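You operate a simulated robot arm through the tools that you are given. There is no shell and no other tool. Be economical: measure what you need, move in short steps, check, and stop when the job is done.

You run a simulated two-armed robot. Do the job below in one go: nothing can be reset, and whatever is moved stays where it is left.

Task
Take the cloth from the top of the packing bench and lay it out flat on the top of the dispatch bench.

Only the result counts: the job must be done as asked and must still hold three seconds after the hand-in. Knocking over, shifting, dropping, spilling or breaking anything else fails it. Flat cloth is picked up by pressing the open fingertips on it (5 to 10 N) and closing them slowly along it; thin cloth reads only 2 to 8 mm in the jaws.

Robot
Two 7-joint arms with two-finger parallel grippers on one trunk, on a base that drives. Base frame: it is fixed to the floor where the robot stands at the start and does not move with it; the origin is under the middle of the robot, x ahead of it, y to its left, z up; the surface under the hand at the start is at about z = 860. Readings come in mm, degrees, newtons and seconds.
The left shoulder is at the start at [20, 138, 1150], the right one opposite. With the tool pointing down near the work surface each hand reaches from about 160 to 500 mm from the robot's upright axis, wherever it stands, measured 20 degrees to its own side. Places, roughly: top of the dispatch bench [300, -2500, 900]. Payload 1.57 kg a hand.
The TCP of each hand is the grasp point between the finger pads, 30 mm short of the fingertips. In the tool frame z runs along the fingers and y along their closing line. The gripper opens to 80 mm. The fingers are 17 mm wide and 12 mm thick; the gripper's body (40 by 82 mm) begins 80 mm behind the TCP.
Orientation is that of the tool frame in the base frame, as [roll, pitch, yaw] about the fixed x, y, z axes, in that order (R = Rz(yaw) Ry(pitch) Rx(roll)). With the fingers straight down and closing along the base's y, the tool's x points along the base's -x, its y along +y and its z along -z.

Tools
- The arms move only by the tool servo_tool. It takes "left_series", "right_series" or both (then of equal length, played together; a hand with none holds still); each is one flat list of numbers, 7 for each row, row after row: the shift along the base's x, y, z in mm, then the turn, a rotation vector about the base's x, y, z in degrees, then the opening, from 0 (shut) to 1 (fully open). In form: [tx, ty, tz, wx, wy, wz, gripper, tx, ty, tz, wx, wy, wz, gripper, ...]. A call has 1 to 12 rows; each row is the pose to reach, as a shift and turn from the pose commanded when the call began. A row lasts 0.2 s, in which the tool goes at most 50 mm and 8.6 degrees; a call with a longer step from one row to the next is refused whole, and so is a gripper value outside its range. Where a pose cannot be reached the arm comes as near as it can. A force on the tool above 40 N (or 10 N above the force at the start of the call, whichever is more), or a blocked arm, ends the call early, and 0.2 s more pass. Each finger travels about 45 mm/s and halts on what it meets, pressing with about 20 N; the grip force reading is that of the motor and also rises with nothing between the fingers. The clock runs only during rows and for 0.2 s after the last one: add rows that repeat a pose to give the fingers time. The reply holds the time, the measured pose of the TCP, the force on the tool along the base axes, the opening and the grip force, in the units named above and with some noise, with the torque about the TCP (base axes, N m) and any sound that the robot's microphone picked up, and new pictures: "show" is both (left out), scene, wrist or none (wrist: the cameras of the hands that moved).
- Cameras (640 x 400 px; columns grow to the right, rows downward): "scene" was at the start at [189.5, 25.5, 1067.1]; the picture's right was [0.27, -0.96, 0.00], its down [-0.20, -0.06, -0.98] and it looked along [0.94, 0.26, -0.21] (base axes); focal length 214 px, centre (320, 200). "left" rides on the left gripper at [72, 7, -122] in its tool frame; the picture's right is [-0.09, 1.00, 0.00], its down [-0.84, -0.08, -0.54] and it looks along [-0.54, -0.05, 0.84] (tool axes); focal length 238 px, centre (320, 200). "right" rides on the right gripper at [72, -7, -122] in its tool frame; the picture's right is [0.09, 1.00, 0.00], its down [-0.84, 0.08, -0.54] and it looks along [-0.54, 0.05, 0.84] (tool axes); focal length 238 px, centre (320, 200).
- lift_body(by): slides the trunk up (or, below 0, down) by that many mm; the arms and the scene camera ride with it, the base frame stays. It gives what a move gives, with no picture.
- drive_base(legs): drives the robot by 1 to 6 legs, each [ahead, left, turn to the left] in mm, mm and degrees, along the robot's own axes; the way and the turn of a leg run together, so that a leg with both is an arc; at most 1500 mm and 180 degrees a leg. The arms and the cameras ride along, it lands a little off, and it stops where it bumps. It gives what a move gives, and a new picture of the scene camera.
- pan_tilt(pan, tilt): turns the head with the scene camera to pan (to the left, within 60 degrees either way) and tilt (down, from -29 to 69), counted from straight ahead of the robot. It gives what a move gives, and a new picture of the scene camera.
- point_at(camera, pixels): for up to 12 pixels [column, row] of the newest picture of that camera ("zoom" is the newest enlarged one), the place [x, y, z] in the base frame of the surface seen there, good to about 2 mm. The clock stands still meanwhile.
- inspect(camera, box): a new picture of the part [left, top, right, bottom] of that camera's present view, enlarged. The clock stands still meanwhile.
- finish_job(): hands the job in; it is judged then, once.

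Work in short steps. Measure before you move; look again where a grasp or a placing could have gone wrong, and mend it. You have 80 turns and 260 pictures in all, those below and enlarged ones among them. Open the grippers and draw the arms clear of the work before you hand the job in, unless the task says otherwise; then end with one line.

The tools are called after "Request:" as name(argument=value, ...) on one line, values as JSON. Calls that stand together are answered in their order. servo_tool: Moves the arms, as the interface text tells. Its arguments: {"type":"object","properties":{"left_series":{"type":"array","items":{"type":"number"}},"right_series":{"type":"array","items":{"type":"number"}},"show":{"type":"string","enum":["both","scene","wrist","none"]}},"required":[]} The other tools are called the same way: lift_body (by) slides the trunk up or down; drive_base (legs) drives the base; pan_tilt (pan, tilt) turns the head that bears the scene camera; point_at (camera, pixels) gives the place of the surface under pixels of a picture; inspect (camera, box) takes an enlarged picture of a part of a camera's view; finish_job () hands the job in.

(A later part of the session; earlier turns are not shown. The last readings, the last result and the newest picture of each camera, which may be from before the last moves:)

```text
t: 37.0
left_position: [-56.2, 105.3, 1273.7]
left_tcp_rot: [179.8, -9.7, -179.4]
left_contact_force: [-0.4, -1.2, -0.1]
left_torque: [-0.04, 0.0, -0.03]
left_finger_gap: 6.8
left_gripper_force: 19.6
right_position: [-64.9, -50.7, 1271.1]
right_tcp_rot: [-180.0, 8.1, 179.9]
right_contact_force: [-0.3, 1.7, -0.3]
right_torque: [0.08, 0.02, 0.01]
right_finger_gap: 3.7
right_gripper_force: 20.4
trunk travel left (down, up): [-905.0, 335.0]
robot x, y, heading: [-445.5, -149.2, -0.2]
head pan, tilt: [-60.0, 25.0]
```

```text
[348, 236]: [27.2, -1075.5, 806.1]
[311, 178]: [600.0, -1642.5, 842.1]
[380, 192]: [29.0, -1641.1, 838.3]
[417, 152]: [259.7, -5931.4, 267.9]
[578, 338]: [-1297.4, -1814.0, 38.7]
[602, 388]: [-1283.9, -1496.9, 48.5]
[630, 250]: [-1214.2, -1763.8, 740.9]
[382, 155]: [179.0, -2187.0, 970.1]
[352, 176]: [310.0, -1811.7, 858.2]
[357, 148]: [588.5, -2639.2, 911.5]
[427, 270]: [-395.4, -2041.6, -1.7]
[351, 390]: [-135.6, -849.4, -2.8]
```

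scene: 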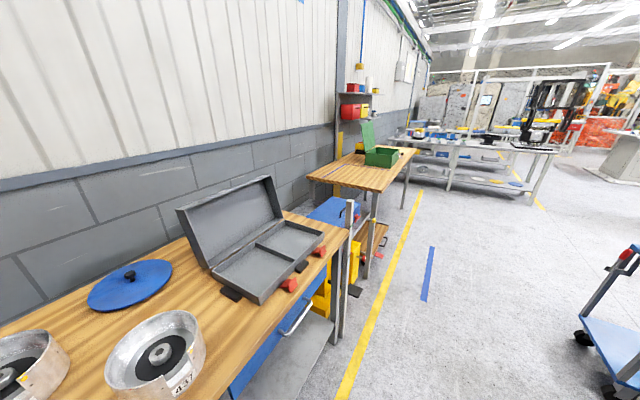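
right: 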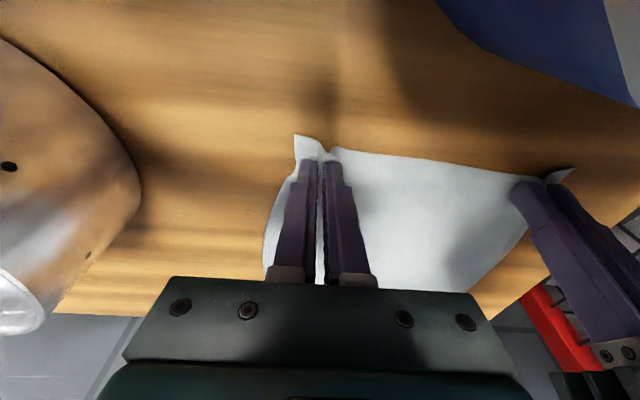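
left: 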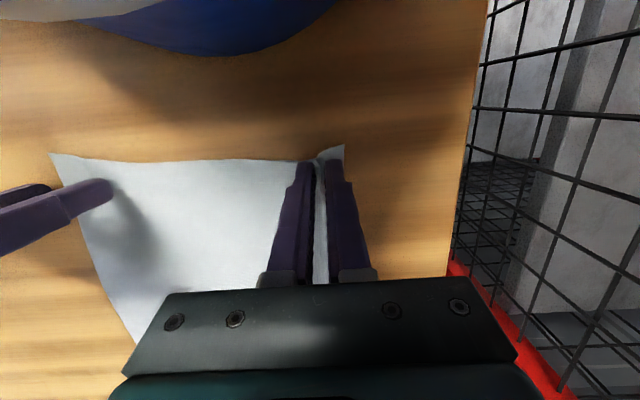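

Dispatch bench front edge x≈29, left end y≈−1641, with a green box on it around y −2190; cart is beyond x −1214. Drive right 1800 mm.

Request:
drive_base(legs=[[0, -1500, 0], [0, -350, 0]])

Request:
pan_tilt(pan=-25, tilt=35)

```text
t: 46.4
left_position: [-73.6, -1760.0, 1271.4]
left_tcp_rot: [179.8, -9.6, 179.6]
left_contact_force: [0.3, -1.0, -0.1]
left_torque: [-0.04, 0.0, -0.02]
left_finger_gap: 6.9
left_gripper_force: 20.5
right_position: [-86.3, -1918.7, 1272.2]
right_tcp_rot: [179.9, 8.1, 178.9]
right_contact_force: [-0.5, 0.7, 0.1]
right_torque: [0.06, 0.0, 0.0]
right_finger_gap: 3.6
right_gripper_force: 19.7
trunk travel left (down, up): [-905.0, 335.0]
robot x, y, heading: [-463.2, -2010.9, -0.9]
head pan, tilt: [-60.0, 25.0]
```

scene: 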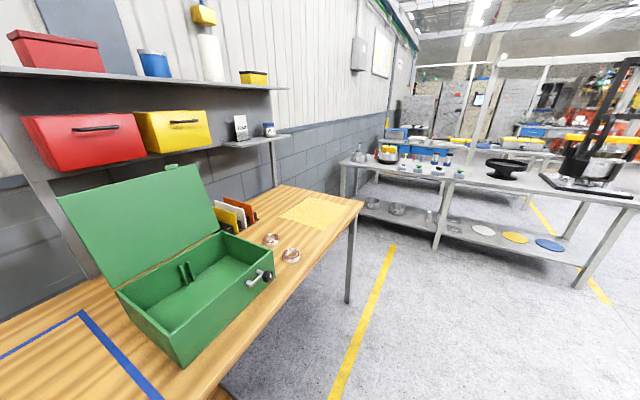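

```text
t: 47.4
left_position: [-73.3, -1761.5, 1273.0]
left_tcp_rot: [179.8, -9.6, 179.6]
left_contact_force: [-0.3, -0.9, 0.4]
left_torque: [-0.01, 0.01, -0.02]
left_finger_gap: 6.7
left_gripper_force: 20.4
right_position: [-86.3, -1917.9, 1272.1]
right_tcp_rot: [179.9, 8.1, 178.9]
right_contact_force: [-0.5, 0.9, 0.0]
right_torque: [0.02, 0.02, 0.0]
right_finger_gap: 3.7
right_gripper_force: 20.1
trunk travel left (down, up): [-905.0, 335.0]
robot x, y, heading: [-467.6, -2008.5, -1.2]
head pan, tilt: [-25.0, 35.0]
```

scene: 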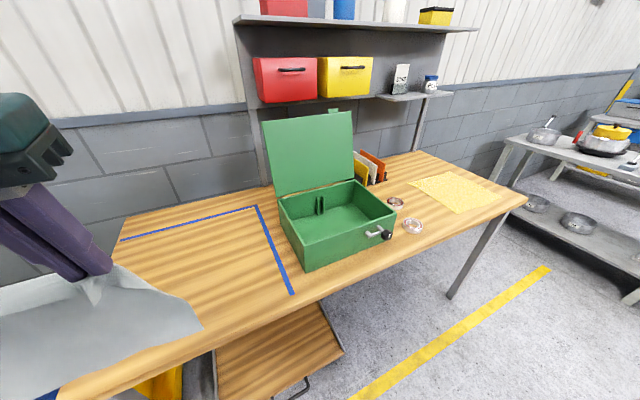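

A taped free area (blue line at (258,208)–(293,294)) is on the left end, the green box next to it. I measure the area, box, shelf and the low tray.

Request:
point_at(camera="scene", pixels=[[257, 207], [292, 292], [125, 238], [128, 220], [45, 398], [292, 225], [306, 268], [248, 100], [338, 352], [216, 360], [200, 250], [320, 306]])

Request:
pan_tilt(pan=5, tilt=50)

```text
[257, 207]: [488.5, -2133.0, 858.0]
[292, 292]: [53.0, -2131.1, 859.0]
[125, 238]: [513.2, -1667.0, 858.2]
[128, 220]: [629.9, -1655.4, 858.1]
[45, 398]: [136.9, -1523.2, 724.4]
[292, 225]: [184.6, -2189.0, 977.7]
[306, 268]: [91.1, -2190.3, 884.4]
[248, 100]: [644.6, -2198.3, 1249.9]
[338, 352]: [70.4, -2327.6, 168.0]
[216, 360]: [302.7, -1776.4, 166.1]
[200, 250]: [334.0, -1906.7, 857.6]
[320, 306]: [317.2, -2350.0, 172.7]
```

```text
t: 48.3
left_position: [-73.7, -1761.6, 1272.8]
left_tcp_rot: [179.8, -9.6, 179.5]
left_contact_force: [0.2, -1.4, -0.2]
left_torque: [-0.01, -0.01, -0.01]
left_finger_gap: 6.7
left_gripper_force: 19.7
right_position: [-84.9, -1916.8, 1272.3]
right_tcp_rot: [179.9, 8.1, 178.8]
right_contact_force: [-0.6, 1.8, 0.1]
right_torque: [0.05, 0.03, 0.06]
right_finger_gap: 3.6
right_gripper_force: 19.8
trunk travel left (down, up): [-905.0, 335.0]
robot x, y, heading: [-465.2, -2012.6, -1.1]
head pan, tilt: [5.0, 50.0]
```

scene: 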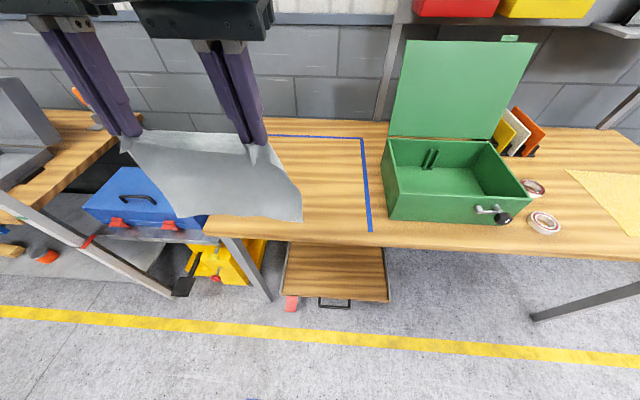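

The taped area spans x 53–490, y −1660…−2131; box beyond y −2189. I measure the lid top and check cloth lower edge relative to hands.

Request:
point_at(camera="scene", pixels=[[410, 44], [530, 48], [390, 135], [302, 220], [206, 212], [128, 145], [300, 190], [478, 140], [500, 215], [255, 160]])

Request:
inspect(camera="scene", box=[20, 0, 340, 240])

```text
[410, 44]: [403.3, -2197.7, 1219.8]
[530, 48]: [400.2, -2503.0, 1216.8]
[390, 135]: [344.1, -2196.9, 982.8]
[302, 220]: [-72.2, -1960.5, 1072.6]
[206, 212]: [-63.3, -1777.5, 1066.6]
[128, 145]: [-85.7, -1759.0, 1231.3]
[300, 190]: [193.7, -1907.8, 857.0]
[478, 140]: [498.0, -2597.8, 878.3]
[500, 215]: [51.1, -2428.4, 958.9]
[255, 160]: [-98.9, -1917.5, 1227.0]
```

```text
1.67 times, centred on (180, 120) of scene
```

zoom: 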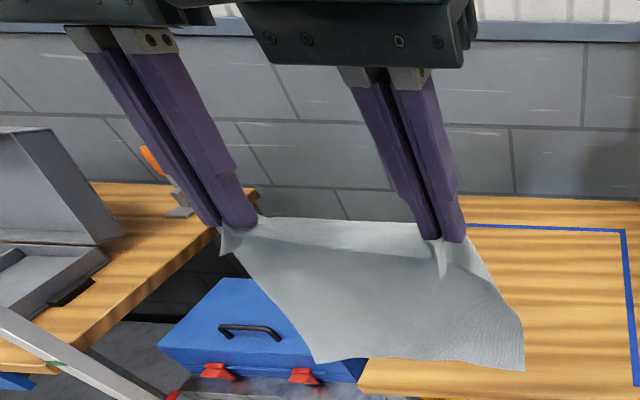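

Cloth hangs ~172 mm below the tips. With free space here, I shift both hands 165 mm right so they are symmetric before the robot and bring both upright.

Request:
servo_tool(left_series=[-1, -30, 0, 0, -2, 0, 0, -2, -60, 0, 0, -4, 0, 0, -3, -90, 0, 0, -6, 0, 0, -4, -120, 0, 0, -8, 0, 0, -5, -150, 0, 0, -9.6, 0, 0, -5, -165, 0, 0, -9.6, 0, 0, -5, -165, 0, 0, -9.6, 0, 0], right_series=[1, -30, 0, 0, 2, 0, 0, 2, -60, 0, 0, 4, 0, 0, 3, -90, 0, 0, 6, 0, 0, 4, -120, 0, 0, 7, 0, 0, 4, -150, 0, 0, 8.2, 0, 0, 4, -165, 0, 0, 8.2, 0, 0, 4, -165, 0, 0, 8.2, 0, 0], show="scene")

Request:
drive_base(legs=[[0, 140, 1], [405, 0, 0]])

```text
t: 49.9
left_position: [-79.9, -1927.9, 1273.0]
left_tcp_rot: [179.7, 0.0, 179.5]
left_contact_force: [-0.2, -2.4, -0.9]
left_torque: [-0.04, 0.01, -0.03]
left_finger_gap: 6.5
left_gripper_force: 19.4
right_position: [-81.1, -2084.8, 1270.3]
right_tcp_rot: [-179.9, 0.0, 179.0]
right_contact_force: [-0.4, 1.6, -0.4]
right_torque: [0.04, 0.0, 0.02]
right_finger_gap: 3.6
right_gripper_force: 20.4
trunk travel left (down, up): [-905.0, 335.0]
robot x, y, heading: [-465.8, -2012.0, -1.1]
head pan, tilt: [5.0, 50.0]
```

scene: 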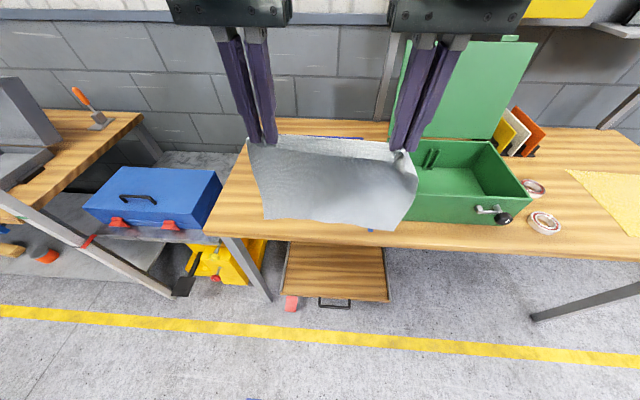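

```text
t: 53.4
left_position: [324.4, -1774.5, 1272.3]
left_tcp_rot: [179.6, 0.0, -179.3]
left_contact_force: [-0.2, -1.6, -0.1]
left_torque: [-0.05, -0.03, 0.0]
left_finger_gap: 6.7
left_gripper_force: 19.7
right_position: [324.6, -1931.7, 1271.4]
right_tcp_rot: [-179.9, -0.1, -179.9]
right_contact_force: [0.6, 1.0, 1.0]
right_torque: [0.04, 0.0, 0.01]
right_finger_gap: 3.8
right_gripper_force: 20.2
trunk travel left (down, up): [-905.0, 335.0]
robot x, y, heading: [-55.5, -1864.5, 0.4]
head pan, tilt: [5.0, 50.0]
```

scene: 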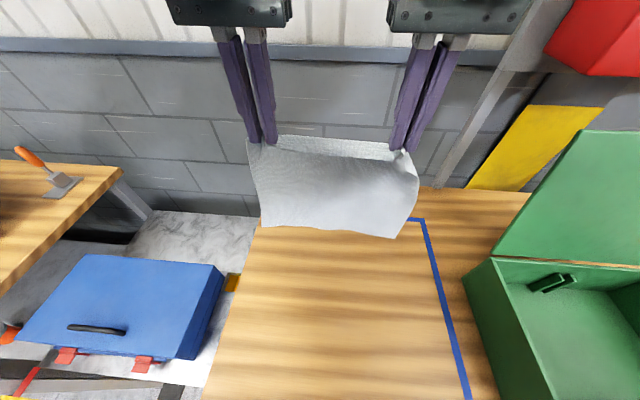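

Well positioned: hands at x≈324, y −1775/−1932, over the free area. Lower the trunk 195 mm so the hanging edge is just above the bench.

Request:
lift_body(by=-195)

Request:
pan_tilt(pan=0, tilt=45)

```text
t: 55.5
left_position: [324.9, -1774.5, 1077.1]
left_tcp_rot: [179.7, 0.0, -179.3]
left_contact_force: [-0.3, -0.4, 0.7]
left_torque: [-0.06, 0.02, 0.0]
left_finger_gap: 6.7
left_gripper_force: 19.7
right_position: [325.2, -1931.1, 1077.0]
right_tcp_rot: [-179.9, -0.1, -180.0]
right_contact_force: [-0.9, 1.7, -0.4]
right_torque: [0.07, 0.0, 0.0]
right_finger_gap: 3.5
right_gripper_force: 19.7
trunk travel left (down, up): [-710.0, 530.0]
robot x, y, heading: [-60.8, -1865.6, 0.4]
head pan, tilt: [5.0, 50.0]
```

```text
t: 56.2
left_position: [324.7, -1773.9, 1077.9]
left_tcp_rot: [179.8, 0.0, -179.4]
left_contact_force: [0.4, -1.7, 0.1]
left_torque: [-0.03, -0.01, 0.01]
left_finger_gap: 6.6
left_gripper_force: 19.6
right_position: [324.9, -1931.0, 1076.6]
right_tcp_rot: [-179.9, -0.1, -179.9]
right_contact_force: [-0.4, 0.9, 0.1]
right_torque: [0.06, 0.0, 0.0]
right_finger_gap: 3.5
right_gripper_force: 19.7
trunk travel left (down, up): [-710.0, 530.0]
robot x, y, heading: [-59.5, -1864.1, 0.0]
head pan, tilt: [0.0, 45.0]
```

scene: 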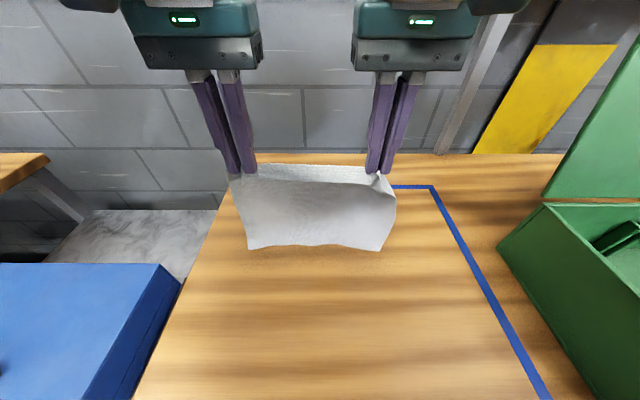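

I measure the hanging edge to know its height and x.

Request:
point_at(camera="scene", pixels=[[250, 246], [315, 244], [380, 248], [240, 200], [315, 200], [392, 200], [315, 172], [315, 181]])

```text
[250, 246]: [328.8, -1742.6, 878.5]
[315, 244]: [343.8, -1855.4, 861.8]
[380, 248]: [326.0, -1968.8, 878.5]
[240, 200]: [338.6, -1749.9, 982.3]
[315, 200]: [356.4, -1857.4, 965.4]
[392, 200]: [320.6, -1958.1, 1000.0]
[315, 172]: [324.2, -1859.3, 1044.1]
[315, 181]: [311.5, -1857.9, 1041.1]
```

Its lower edge just reaches the bench (middle z 862, corners 878). I move both hands 40 mm forward, then start drawing back and down so the far edge lays down first.

Request:
servo_tool(left_series=[20, 0, 0, 0, 0, 0, 0, 40, 0, 0, 0, 0, 0, 0, 40, 0, 0, 0, 0, 0, 0, 25, 0, -5, 0, 0, 0, 0, 10, 0, -9, 0, 0, 0, 0, -5, 0, -13, 0, 0, 0, 0, -20, 0, -18, 0, 0, 0, 0, -33, 0, -25, 0, 0, 0, 0, -45, 0, -33, 0, 0, 0, 0, -55, 0, -41, 0, 0, 0, 0, -65, 0, -49, 0, 0, 0, 0, -65, 0, -49, 0, 0, 0, 0], right_series=[20, 0, 0, 0, 0, 0, 0, 40, 0, 0, 0, 0, 0, 0, 40, 0, 0, 0, 0, 0, 0, 25, 0, -5, 0, 0, 0, 0, 10, 0, -9, 0, 0, 0, 0, -5, 0, -13, 0, 0, 0, 0, -20, 0, -18, 0, 0, 0, 0, -33, 0, -25, 0, 0, 0, 0, -45, 0, -33, 0, 0, 0, 0, -55, 0, -41, 0, 0, 0, 0, -65, 0, -49, 0, 0, 0, 0, -65, 0, -49, 0, 0, 0, 0], show="scene")

```text
t: 58.8
left_position: [258.3, -1775.4, 1028.9]
left_tcp_rot: [179.7, -0.1, -179.4]
left_contact_force: [0.2, -2.2, 0.0]
left_torque: [-0.05, 0.01, -0.02]
left_finger_gap: 6.8
left_gripper_force: 20.2
right_position: [260.3, -1930.0, 1027.3]
right_tcp_rot: [-179.9, -0.1, -179.9]
right_contact_force: [0.4, 2.6, -0.3]
right_torque: [0.07, 0.01, -0.03]
right_finger_gap: 1.7
right_gripper_force: 19.8
trunk travel left (down, up): [-710.0, 530.0]
robot x, y, heading: [-59.8, -1864.5, 0.4]
head pan, tilt: [0.0, 45.0]
```

scene: 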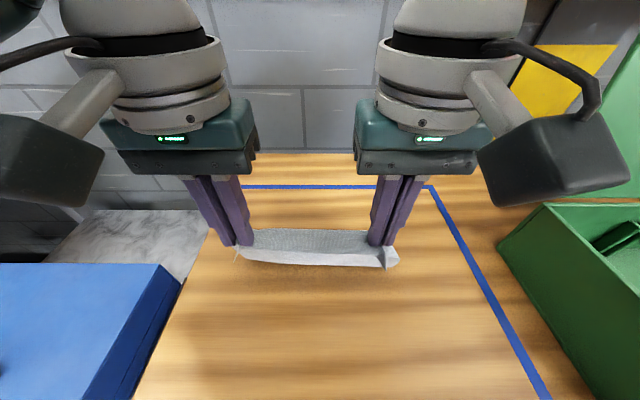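

The right gap fell to 1.7 mm (slight slip) with sideways tension; I bring the hands 4 mm together and continue down with less pull.

Request:
servo_tool(left_series=[0, -2, -10, 0, 0, 0, 0, -2, -2, -22, 0, 0, 0, 0, -6, -2, -34, 0, 0, 0, 0, -14, -2, -46, 0, 0, 0, 0, -24, -2, -58, 0, 0, 0, 0, -34, -2, -70, 0, 0, 0, 0, -44, -2, -82, 0, 0, 0, 0, -55, -2, -94, 0, 0, 0, 0, -64, -2, -104, 0, 0, 0, 0, -74, -2, -114, 0, 0, 0, 0, -74, -2, -114, 0, 0, 0, 0], right_series=[0, 2, -10, 0, 0, 0, 0, -2, 2, -22, 0, 0, 0, 0, -6, 2, -34, 0, 0, 0, 0, -14, 2, -46, 0, 0, 0, 0, -24, 2, -58, 0, 0, 0, 0, -34, 2, -70, 0, 0, 0, 0, -44, 2, -82, 0, 0, 0, 0, -55, 2, -94, 0, 0, 0, 0, -64, 2, -104, 0, 0, 0, 0, -74, 2, -114, 0, 0, 0, 0, -74, 2, -114, 0, 0, 0, 0], show="both")

```text
t: 61.2
left_position: [184.0, -1777.4, 914.6]
left_tcp_rot: [179.6, -0.1, -179.3]
left_contact_force: [-0.2, 0.1, -0.8]
left_torque: [0.01, 0.0, 0.02]
left_finger_gap: 6.8
left_gripper_force: 19.9
right_position: [185.6, -1930.5, 914.1]
right_tcp_rot: [-180.0, -0.1, 180.0]
right_contact_force: [0.7, -0.2, 0.1]
right_torque: [0.02, 0.02, 0.02]
right_finger_gap: 1.8
right_gripper_force: 20.0
trunk travel left (down, up): [-710.0, 530.0]
robot x, y, heading: [-58.3, -1863.7, 0.4]
head pan, tilt: [0.0, 45.0]
```

scene: 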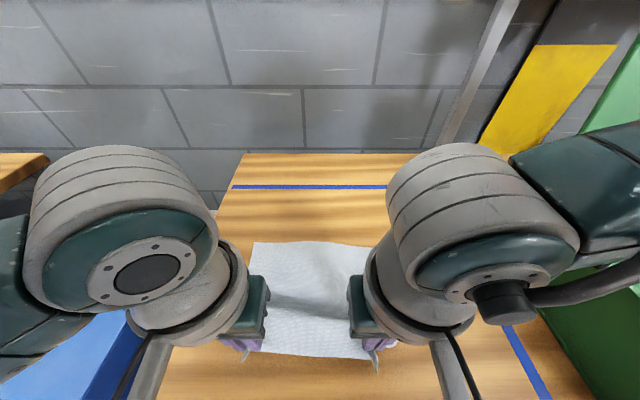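
right: 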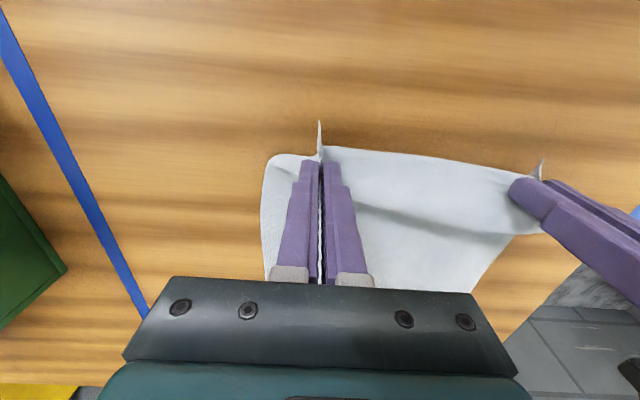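
left: 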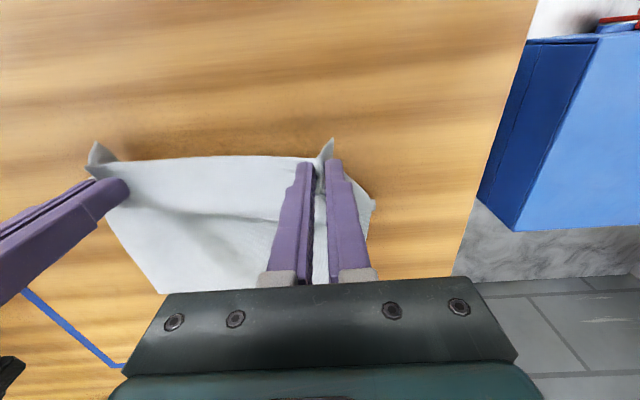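

The sheet is laid nearly all the way, with far edge at scene rows ~245. I lower the last 20 mm while drawing back 14 mm.

Request:
point_at(camera="scene", pixels=[[256, 246], [310, 246], [366, 250], [310, 300]])

Request:
servo_tool(left_series=[-4, 0, -6, 0, 0, 0, 0, -8, 0, -12, 0, 0, 0, 0, -11, 0, -17, 0, 0, 0, 0, -14, 0, -21, 0, 0, 0, 0, -14, 0, -21, 0, 0, 0, 0], right_series=[-4, 0, -6, 0, 0, 0, 0, -8, 0, -12, 0, 0, 0, 0, -11, 0, -17, 0, 0, 0, 0, -14, 0, -21, 0, 0, 0, 0, -14, 0, -21, 0, 0, 0, 0], show="both")

```text
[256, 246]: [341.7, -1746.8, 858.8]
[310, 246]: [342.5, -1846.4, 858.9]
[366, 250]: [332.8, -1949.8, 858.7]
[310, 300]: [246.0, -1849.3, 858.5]
```

```text
t: 62.4
left_position: [171.3, -1777.7, 892.1]
left_tcp_rot: [179.6, 0.0, -179.3]
left_contact_force: [0.1, -0.4, 0.7]
left_torque: [0.02, 0.03, -0.01]
left_finger_gap: 6.6
left_gripper_force: 20.2
right_position: [172.1, -1929.7, 892.1]
right_tcp_rot: [-179.9, 0.0, -179.9]
right_contact_force: [0.1, 0.5, 1.6]
right_torque: [-0.03, -0.02, 0.02]
right_finger_gap: 2.0
right_gripper_force: 20.3
trunk travel left (down, up): [-710.0, 530.0]
robot x, y, heading: [-60.7, -1865.5, 0.2]
head pan, tilt: [0.0, 45.0]
```

scene: 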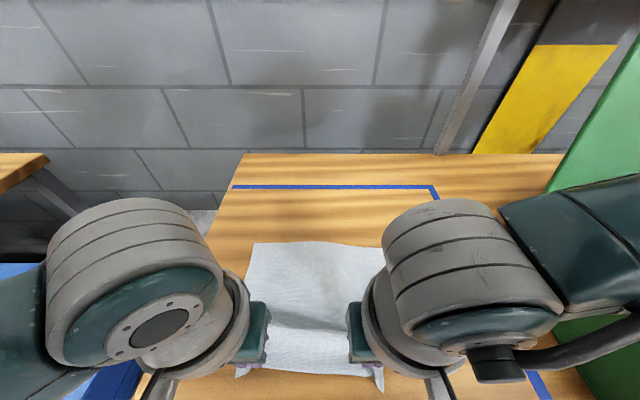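
right: 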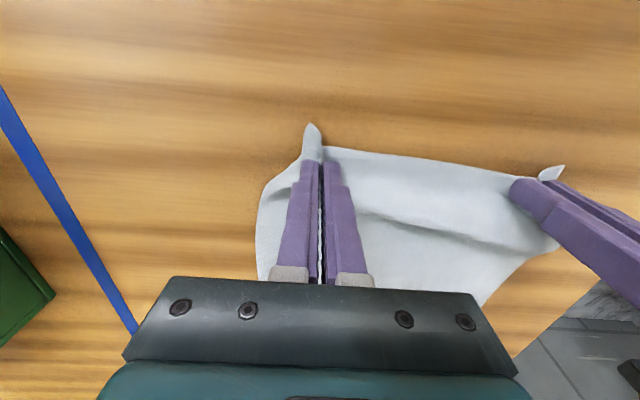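
left: 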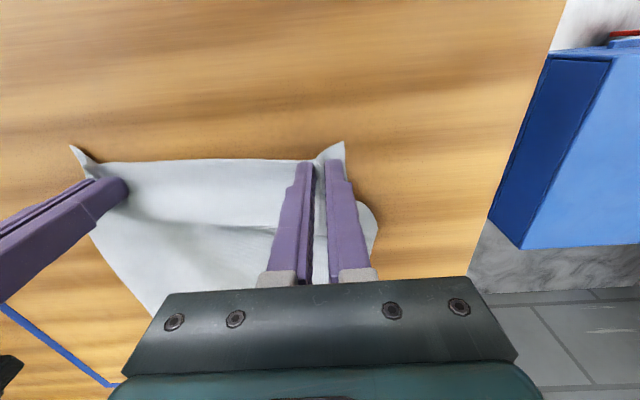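

A wave across the sheet shows ~28 mm of slack (far edge x≈340, grip at 171). I draw both hands back 26 mm at this height.

Request:
servo_tool(left_series=[-5, 0, 0, 0, 0, 0, 0, -10, 0, 0, 0, 0, 0, 0, -15, 0, 0, 0, 0, 0, 0, -20, 0, 0, 0, 0, 0, 0, -24, 0, 0, 0, 0, 0, 0, -26, 0, 0, 0, 0, 0, 0, -26, 0, 0, 0, 0, 0, 0], right_series=[-5, 0, 0, 0, 0, 0, 0, -10, 0, 0, 0, 0, 0, 0, -15, 0, 0, 0, 0, 0, 0, -20, 0, 0, 0, 0, 0, 0, -24, 0, 0, 0, 0, 0, 0, -26, 0, 0, 0, 0, 0, 0, -26, 0, 0, 0, 0, 0, 0], show="both")

Request:
point_at(camera="scene", pixels=[[256, 246], [310, 246], [366, 250], [310, 300], [310, 330], [310, 360]])

```text
t: 64.0
left_position: [144.9, -1776.6, 892.9]
left_tcp_rot: [179.8, -0.1, -179.3]
left_contact_force: [-0.1, 0.0, 0.8]
left_torque: [-0.02, 0.02, 0.04]
left_finger_gap: 6.6
left_gripper_force: 20.3
right_position: [146.7, -1929.2, 891.9]
right_tcp_rot: [-179.9, -0.1, -179.9]
right_contact_force: [0.4, -1.0, -0.2]
right_torque: [0.0, 0.0, -0.02]
right_finger_gap: 2.0
right_gripper_force: 20.6
trunk travel left (down, up): [-710.0, 530.0]
robot x, y, heading: [-57.0, -1864.1, 0.1]
head pan, tilt: [0.0, 45.0]
```

scene: 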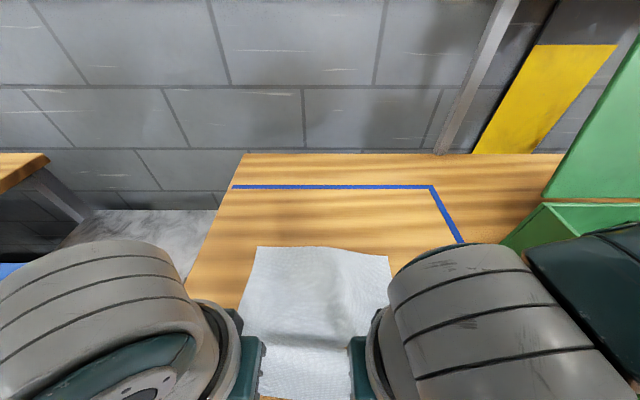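
right: 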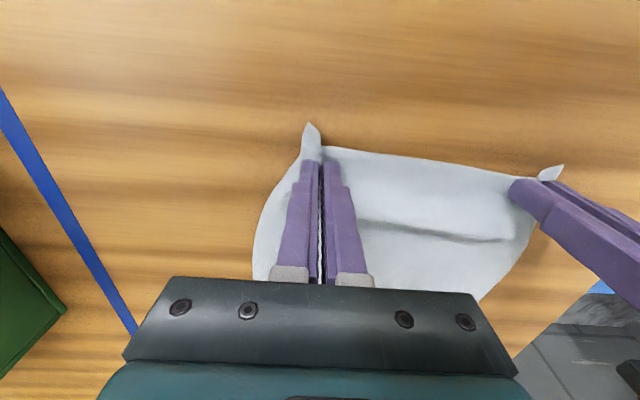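
left: 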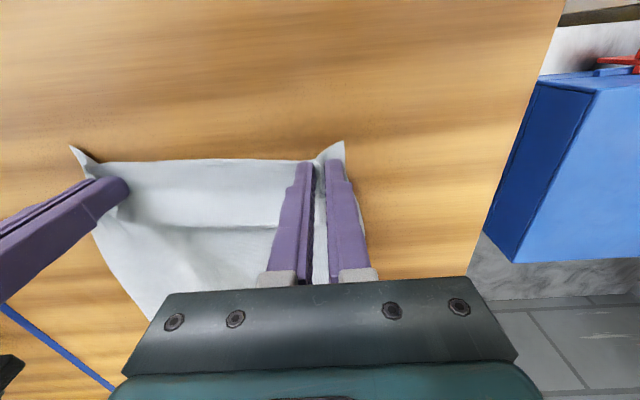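

```text
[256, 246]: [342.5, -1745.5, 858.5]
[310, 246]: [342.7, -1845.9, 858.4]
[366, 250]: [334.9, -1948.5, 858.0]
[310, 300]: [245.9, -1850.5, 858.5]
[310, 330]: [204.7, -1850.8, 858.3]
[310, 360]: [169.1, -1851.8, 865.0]
```

A small ridge remains ahead of the grips ((440,232) right view). Draw back 9 mm more.

Request:
servo_tool(left_series=[-3, 0, 0, 0, 0, 0, 0, -6, 0, 0, 0, 0, 0, 0, -9, 0, 0, 0, 0, 0, 0, -9, 0, 0, 0, 0, 0, 0], right_series=[-3, 0, 0, 0, 0, 0, 0, -6, 0, 0, 0, 0, 0, 0, -9, 0, 0, 0, 0, 0, 0, -9, 0, 0, 0, 0, 0, 0], show="both")

Request:
inspect(camera="right", box=[220, 100, 600, 300])

```text
t: 65.0
left_position: [136.3, -1776.1, 893.8]
left_tcp_rot: [179.6, 0.1, -179.3]
left_contact_force: [-0.9, 0.3, 0.0]
left_torque: [0.03, 0.03, -0.01]
left_finger_gap: 6.7
left_gripper_force: 20.3
right_position: [137.0, -1928.8, 892.5]
right_tcp_rot: [-180.0, 0.0, -179.9]
right_contact_force: [0.2, 1.0, 1.4]
right_torque: [0.0, -0.01, 0.0]
right_finger_gap: 2.0
right_gripper_force: 19.8
trunk travel left (down, up): [-710.0, 530.0]
robot x, y, heading: [-60.4, -1866.6, 0.0]
head pan, tilt: [0.0, 45.0]
```

scene: 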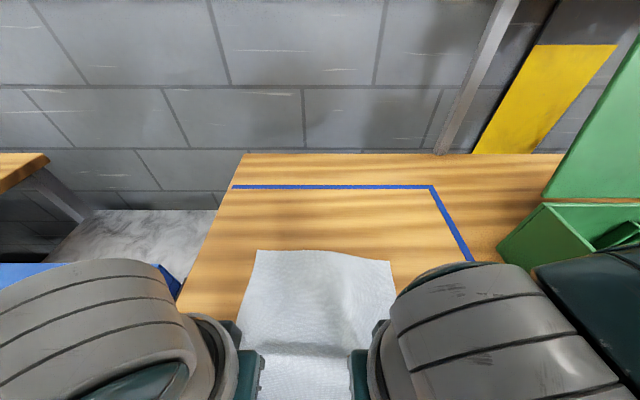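
right: 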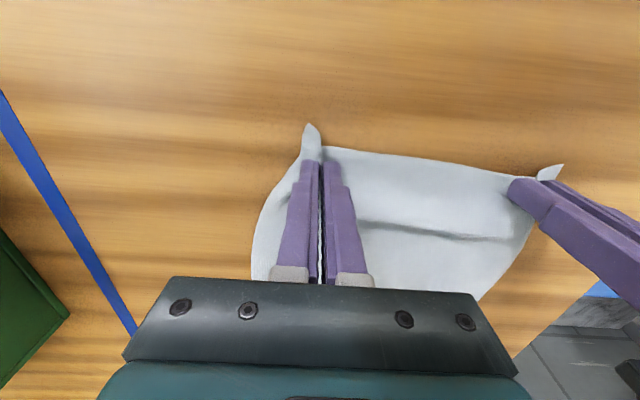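
left: 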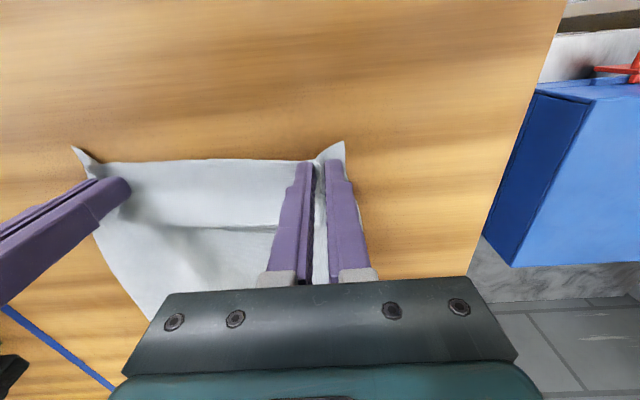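

```text
1.68 times, centred on (410, 200) of right
```

zoom: 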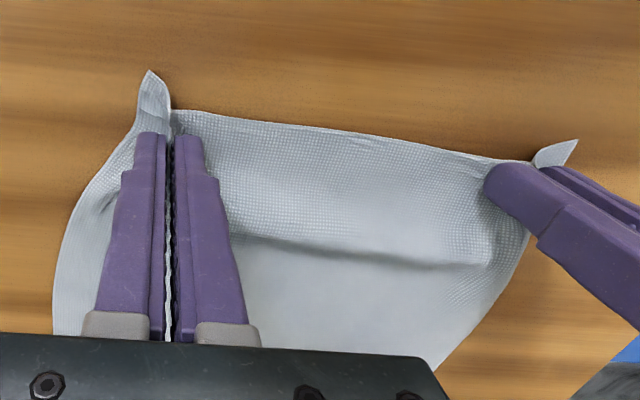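

The rest is tension from the pinch folds themselves. I release both grips slowly and rise straight up.

Request:
servo_tool(left_series=[0, 0, 0, 0, 0, 0, 0.12, 0, 0, 0, 0, 0, 0, 0.25, 0, 0, 1, 0, 0, 0, 0.4, 0, 0, 1, 0, 0, 0, 0.5, 0, 0, 1, 0, 0, 0, 0.5, 0, 0, 20, 0, 0, 0, 0.5, 0, 0, 50, 0, 0, 0, 0.5, 0, 0, 90, 0, 0, 0, 0.5, 0, 0, 90, 0, 0, 0, 0.5], right_series=[0, 0, 0, 0, 0, 0, 0.12, 0, 0, 0, 0, 0, 0, 0.25, 0, 0, 1, 0, 0, 0, 0.4, 0, 0, 1, 0, 0, 0, 0.5, 0, 0, 1, 0, 0, 0, 0.5, 0, 0, 20, 0, 0, 0, 0.5, 0, 0, 50, 0, 0, 0, 0.5, 0, 0, 90, 0, 0, 0, 0.5, 0, 0, 90, 0, 0, 0, 0.5], show="both")

Request:
inspect(camera="right", box=[160, 80, 640, 380])

```text
t: 67.0
left_position: [139.5, -1773.9, 982.4]
left_tcp_rot: [179.5, -0.1, -178.9]
left_contact_force: [1.2, -0.6, 0.0]
left_torque: [-0.02, 0.01, 0.02]
left_finger_gap: 40.1
left_gripper_force: 0.0
right_position: [140.1, -1935.9, 977.7]
right_tcp_rot: [-178.7, -0.1, 179.1]
right_contact_force: [0.2, -0.3, -1.0]
right_torque: [0.04, 0.04, 0.0]
right_finger_gap: 39.9
right_gripper_force: 0.1
trunk travel left (down, up): [-710.0, 530.0]
robot x, y, heading: [-58.1, -1870.4, 0.1]
head pan, tilt: [0.0, 45.0]
```

scene: 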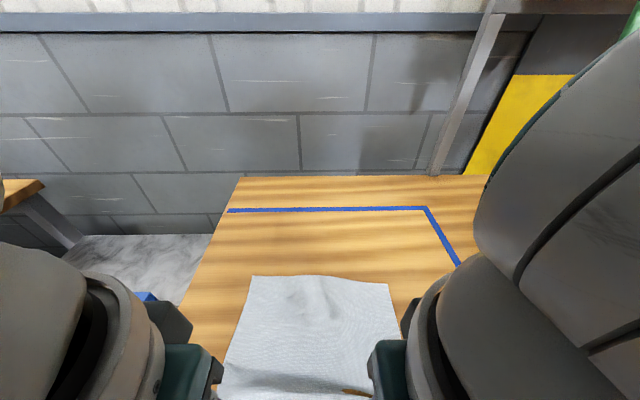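
right: 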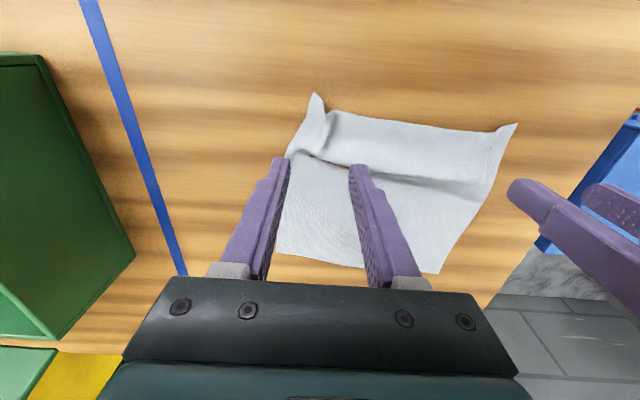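
left: 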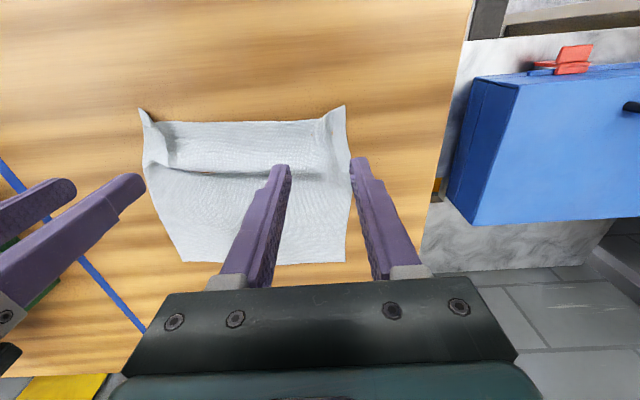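

```text
1.33 times, centred on (400, 230) of right
```

zoom: 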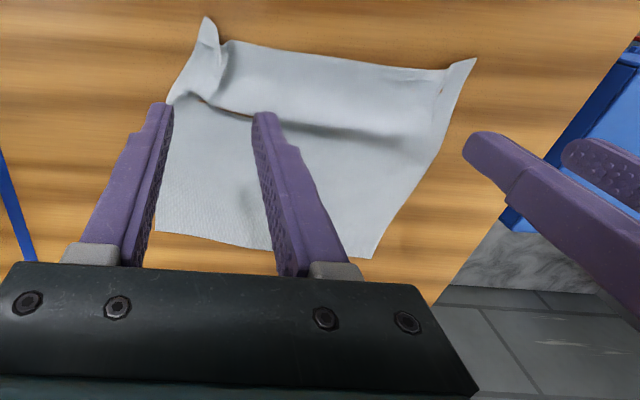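

A ridge remains across the near third and small folds at both near corners. I spread the hands, back the base 90 mm for working room, and look.

Request:
servo_tool(left_series=[0, 20, 20, 0, 0, 0, 0.2, 0, 45, 40, 0, 0, 0, 0.0, 0, 70, 50, 0, 0, 0, 0.0], right_series=[0, -20, 20, 0, 0, 0, 0.2, 0, -45, 40, 0, 0, 0, 0.0, 0, -70, 50, 0, 0, 0, 0.0], show="none")

Request:
drive_base(legs=[[-90, 0, 0]])

Request:
pan_tilt(pan=0, tilt=58)

Request:
inspect(camera="scene", box=[160, 100, 480, 300])

```text
t: 67.8
left_position: [136.6, -1708.2, 1033.2]
left_tcp_rot: [179.8, -0.1, -179.2]
left_contact_force: [0.3, -0.3, -0.9]
left_torque: [-0.02, 0.02, 0.01]
left_finger_gap: 0.0
left_gripper_force: 15.7
right_position: [136.4, -1998.4, 1034.3]
right_tcp_rot: [179.9, -0.1, -179.8]
right_contact_force: [0.0, -0.2, -0.3]
right_torque: [0.02, -0.06, -0.01]
right_finger_gap: 0.1
right_gripper_force: 15.7
trunk travel left (down, up): [-710.0, 530.0]
robot x, y, heading: [-60.1, -1868.4, -0.0]
head pan, tilt: [0.0, 45.0]
```

```text
t: 68.9
left_position: [48.2, -1707.3, 1033.2]
left_tcp_rot: [179.6, 0.0, -179.4]
left_contact_force: [0.3, -0.6, -0.1]
left_torque: [0.0, 0.0, 0.02]
left_finger_gap: 0.0
left_gripper_force: 20.1
right_position: [47.5, -1999.0, 1033.9]
right_tcp_rot: [-179.8, -0.1, -179.9]
right_contact_force: [-0.2, -0.2, -0.3]
right_torque: [-0.04, -0.01, 0.04]
right_finger_gap: 0.1
right_gripper_force: 20.3
trunk travel left (down, up): [-710.0, 530.0]
robot x, y, heading: [-147.3, -1864.8, 0.1]
head pan, tilt: [0.0, 45.0]
```

scene: 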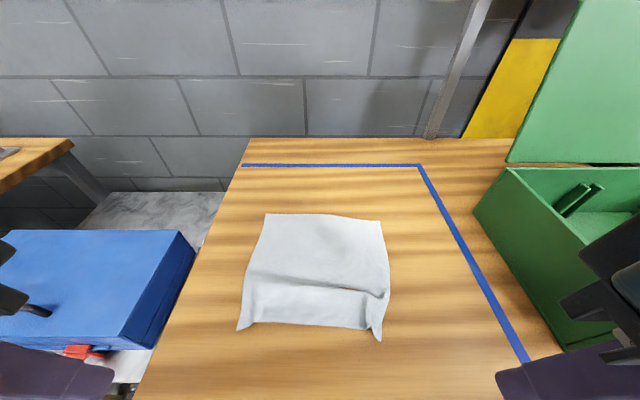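

```text
t: 69.6
left_position: [47.8, -1706.6, 1033.0]
left_tcp_rot: [179.8, 0.1, -179.3]
left_contact_force: [-1.2, -1.2, 0.3]
left_torque: [0.02, -0.01, -0.02]
left_finger_gap: 0.0
left_gripper_force: 19.5
right_position: [48.9, -1999.0, 1033.7]
right_tcp_rot: [-179.9, 0.0, -179.9]
right_contact_force: [-1.2, -0.6, -0.5]
right_torque: [0.0, -0.02, -0.01]
right_finger_gap: 0.2
right_gripper_force: 19.8
trunk travel left (down, up): [-710.0, 530.0]
robot x, y, heading: [-144.1, -1864.5, 0.3]
head pan, tilt: [0.0, 58.0]
```

scene: 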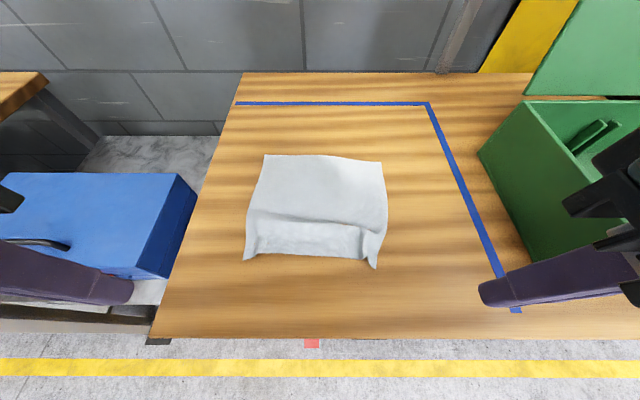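

```text
2.00 times, centred on (320, 200) of scene
```

zoom: 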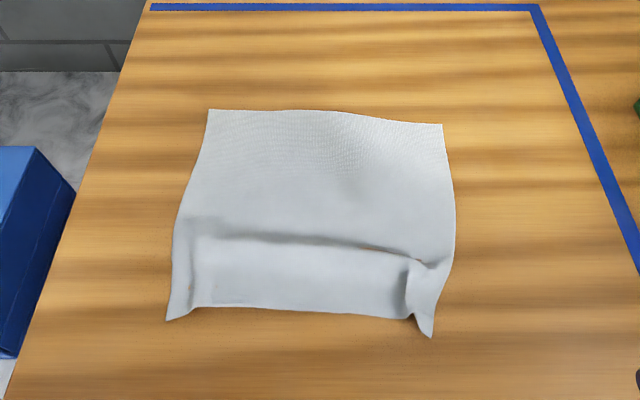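

I measure the cloth shape: corners, ridge, fold heights.

Request:
point_at(camera="zoom", pixels=[[212, 114], [440, 128], [170, 318], [430, 334], [300, 306], [405, 316], [230, 236], [310, 238], [390, 252], [422, 265], [195, 290], [412, 295]])

Request:
point_at(camera="zoom", pixels=[[310, 228], [310, 246], [310, 270], [310, 200], [190, 230], [440, 262], [182, 300], [425, 310], [345, 112], [452, 190], [345, 180], [200, 306]])

```text
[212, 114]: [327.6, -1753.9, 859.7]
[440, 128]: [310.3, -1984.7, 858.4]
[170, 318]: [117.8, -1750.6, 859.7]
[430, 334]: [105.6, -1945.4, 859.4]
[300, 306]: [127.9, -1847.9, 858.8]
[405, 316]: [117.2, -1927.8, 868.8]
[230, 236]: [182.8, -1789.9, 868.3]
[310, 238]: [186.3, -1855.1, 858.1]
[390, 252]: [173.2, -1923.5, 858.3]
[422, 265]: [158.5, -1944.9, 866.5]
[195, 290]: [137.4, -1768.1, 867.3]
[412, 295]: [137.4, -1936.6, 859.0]
```

```text
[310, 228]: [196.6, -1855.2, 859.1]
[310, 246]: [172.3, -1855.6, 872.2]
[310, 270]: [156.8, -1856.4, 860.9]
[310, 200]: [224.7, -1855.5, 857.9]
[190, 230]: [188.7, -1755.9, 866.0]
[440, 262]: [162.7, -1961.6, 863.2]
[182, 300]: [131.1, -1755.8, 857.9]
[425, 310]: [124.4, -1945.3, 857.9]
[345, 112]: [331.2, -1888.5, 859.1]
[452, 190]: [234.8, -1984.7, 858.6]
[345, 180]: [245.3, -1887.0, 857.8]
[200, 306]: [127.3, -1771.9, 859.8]
```

Far edge is flat and 231 mm wide, but the near edge spans only 195 mm (right corner pulled in, ridge ~13 mm at x≈172). I bring the shut fingers over the near corner flaps to press and drag them outward.

Request:
servo_tool(left_series=[30, -20, 0, 0, 0, 0, 0, 60, -40, -20, 0, 0, 0, 0, 80, -55, -50, 0, 0, 0, 0, 80, -55, -90, 0, 0, 0, 0, 80, -55, -125, 0, 0, 0, 0, 80, -55, -137, 0, 0, 0, 0, 80, -55, -137, 0, 0, 0, 0], right_series=[30, 20, 0, 0, 0, 0, 0, 60, 40, -20, 0, 0, 0, 0, 76, 56, -50, 0, 0, 0, 0, 76, 56, -90, 0, 0, 0, 0, 76, 56, -125, 0, 0, 0, 0, 76, 56, -137, 0, 0, 0, 0, 76, 56, -137, 0, 0, 0, 0], show="wrist")

Request:
inspect(camera="right", box=[220, 80, 460, 240])

Request:
inspect(camera="left", box=[220, 80, 460, 240])

```text
t: 71.2
left_position: [127.5, -1762.1, 896.4]
left_tcp_rot: [179.7, 0.0, -179.2]
left_contact_force: [-0.2, -0.1, 0.0]
left_torque: [0.0, 0.0, 0.03]
left_finger_gap: 0.0
left_gripper_force: 20.3
right_position: [123.7, -1944.6, 895.0]
right_tcp_rot: [-179.9, 0.0, -179.9]
right_contact_force: [0.3, -0.6, -0.5]
right_torque: [0.0, -0.01, -0.01]
right_finger_gap: 0.0
right_gripper_force: 19.9
trunk travel left (down, up): [-710.0, 530.0]
robot x, y, heading: [-145.1, -1866.4, 0.1]
head pan, tilt: [0.0, 58.0]
```

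right: 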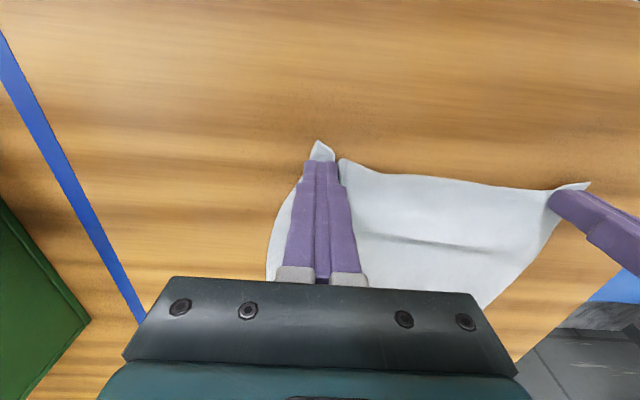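
left: 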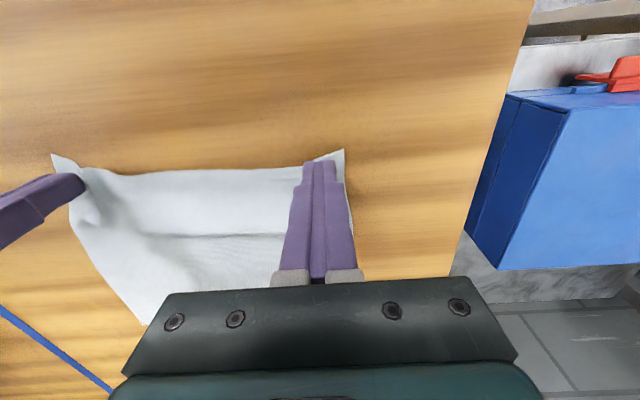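

```text
2.50 times, centred on (340, 160) of right
```

zoom: 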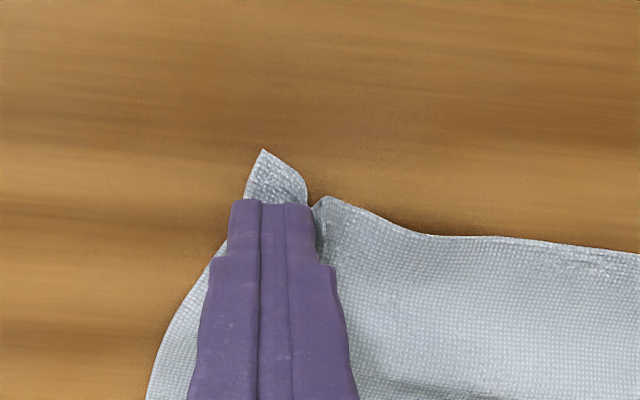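

```text
2.50 times, centred on (340, 160) of left
```

zoom: 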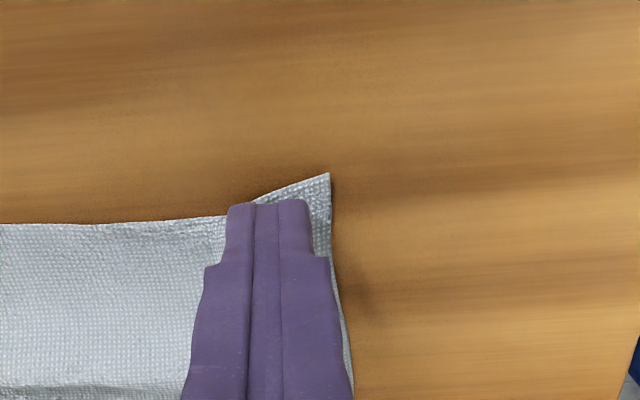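

Both are over their flaps. Lower to contact.

Request:
servo_tool(left_series=[0, 0, -3, 0, 0, 0, 0, 0, 0, -4.6, 0, 0, 0, 0, 0, 0, -4.6, 0, 0, 0, 0], right_series=[0, 0, -2, 0, 0, 0, 0, 0, 0, -4, 0, 0, 0, 0, 0, 0, -4, 0, 0, 0, 0], show="none")

```text
t: 72.0
left_position: [128.1, -1761.2, 891.9]
left_tcp_rot: [179.6, 0.0, -179.3]
left_contact_force: [-0.4, 0.0, -1.6]
left_torque: [0.01, 0.01, -0.03]
left_finger_gap: 0.0
left_gripper_force: 20.1
right_position: [123.8, -1943.7, 892.5]
right_tcp_rot: [-180.0, -0.2, -179.9]
right_contact_force: [1.2, 0.5, 0.4]
right_torque: [-0.01, -0.01, 0.03]
right_finger_gap: 0.0
right_gripper_force: 20.0
trunk travel left (down, up): [-710.0, 530.0]
robot x, y, heading: [-147.1, -1864.7, 0.2]
head pan, tilt: [0.0, 58.0]
```

No contact yet; lower 1.2 mm more.

Request:
servo_tool(left_series=[0, 0, -0.6, 0, 0, 0, 0, 0, 0, -1.2, 0, 0, 0, 0], right_series=[0, 0, -0.6, 0, 0, 0, 0, 0, 0, -1.2, 0, 0, 0, 0], show="none")

```text
t: 72.6
left_position: [127.8, -1762.9, 891.2]
left_tcp_rot: [179.8, 0.0, -179.3]
left_contact_force: [-0.3, 0.6, 6.9]
left_torque: [-0.01, 0.02, 0.04]
left_finger_gap: 0.0
left_gripper_force: 20.2
right_position: [123.3, -1941.9, 891.4]
right_tcp_rot: [-180.0, 0.0, -179.9]
right_contact_force: [0.1, -0.7, 3.6]
right_torque: [-0.01, -0.04, 0.01]
right_finger_gap: 0.0
right_gripper_force: 20.0
trunk travel left (down, up): [-710.0, 530.0]
robot x, y, heading: [-147.7, -1864.5, 0.2]
head pan, tilt: [0.0, 58.0]
```

Contact 7 N left, 4 N right. Drag the right outward 30 mm and back 8, the left outward 6 and back 8.

Request:
servo_tool(left_series=[0, 2, 0, 0, 0, 0, 0, 0, 4, 0, 0, 0, 0, 0, 0, 6, 0, 0, 0, 0, 0, -1, 6, 0, 0, 0, 0, 0, -2, 6, 0, 0, 0, 0, 0, -4, 6, 0, 0, 0, 0, 0, -6, 6, 0, 0, 0, 0, 0, -8, 6, 0, 0, 0, 0, 0, -8, 6, 0, 0, 0, 0, 0], right_series=[0, -4, -0.3, 0, 0, 0, 0, 0, -8, -0.3, 0, 0, 0, 0, 0, -12, -0.3, 0, 0, 0, 0, -1, -16, -0.3, 0, 0, 0, 0, -2, -20, -0.3, 0, 0, 0, 0, -4, -24, -0.3, 0, 0, 0, 0, -6, -27, -0.3, 0, 0, 0, 0, -8, -30, -0.3, 0, 0, 0, 0, -8, -30, -0.3, 0, 0, 0, 0], show="both")

Request:
inspect(camera="scene", box=[160, 100, 480, 300])

```text
t: 74.6
left_position: [121.1, -1756.9, 890.8]
left_tcp_rot: [179.6, 0.0, -179.3]
left_contact_force: [2.3, -1.2, 8.2]
left_torque: [-0.05, -0.07, 0.01]
left_finger_gap: 0.0
left_gripper_force: 20.2
right_position: [116.1, -1973.9, 891.5]
right_tcp_rot: [-180.0, 0.0, -179.9]
right_contact_force: [0.6, 1.4, 1.7]
right_torque: [0.03, -0.05, -0.05]
right_finger_gap: 0.0
right_gripper_force: 20.5
trunk travel left (down, up): [-710.0, 530.0]
robot x, y, heading: [-150.0, -1867.4, 0.4]
head pan, tilt: [0.0, 58.0]
```

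scene: 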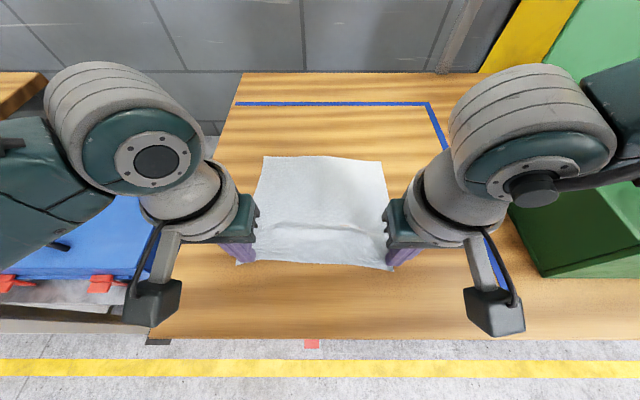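
right: 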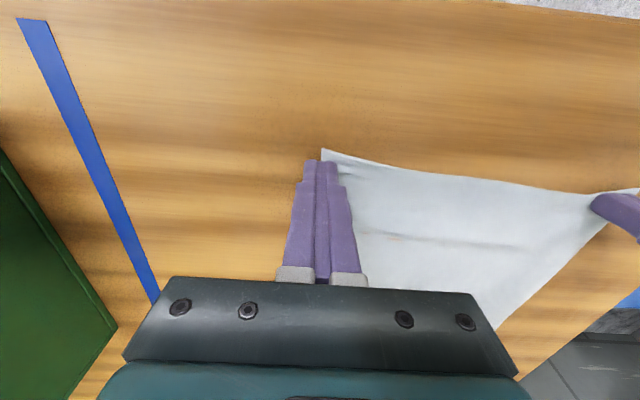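
left: 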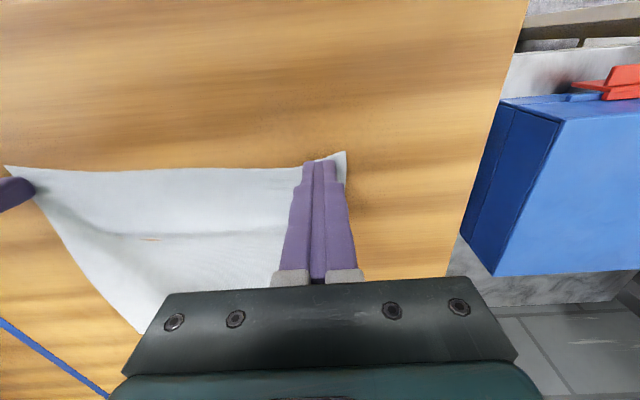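

```text
2.00 times, centred on (320, 200) of scene
```

zoom: 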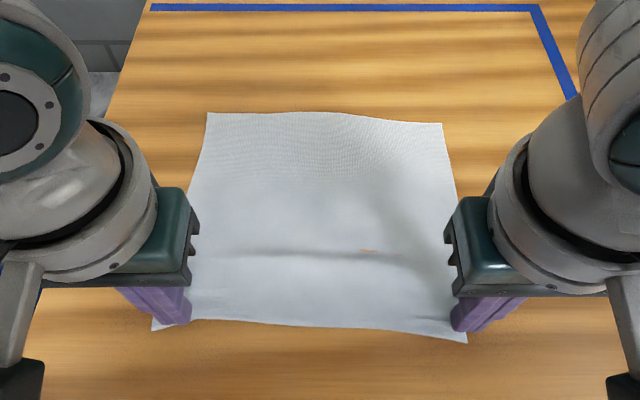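

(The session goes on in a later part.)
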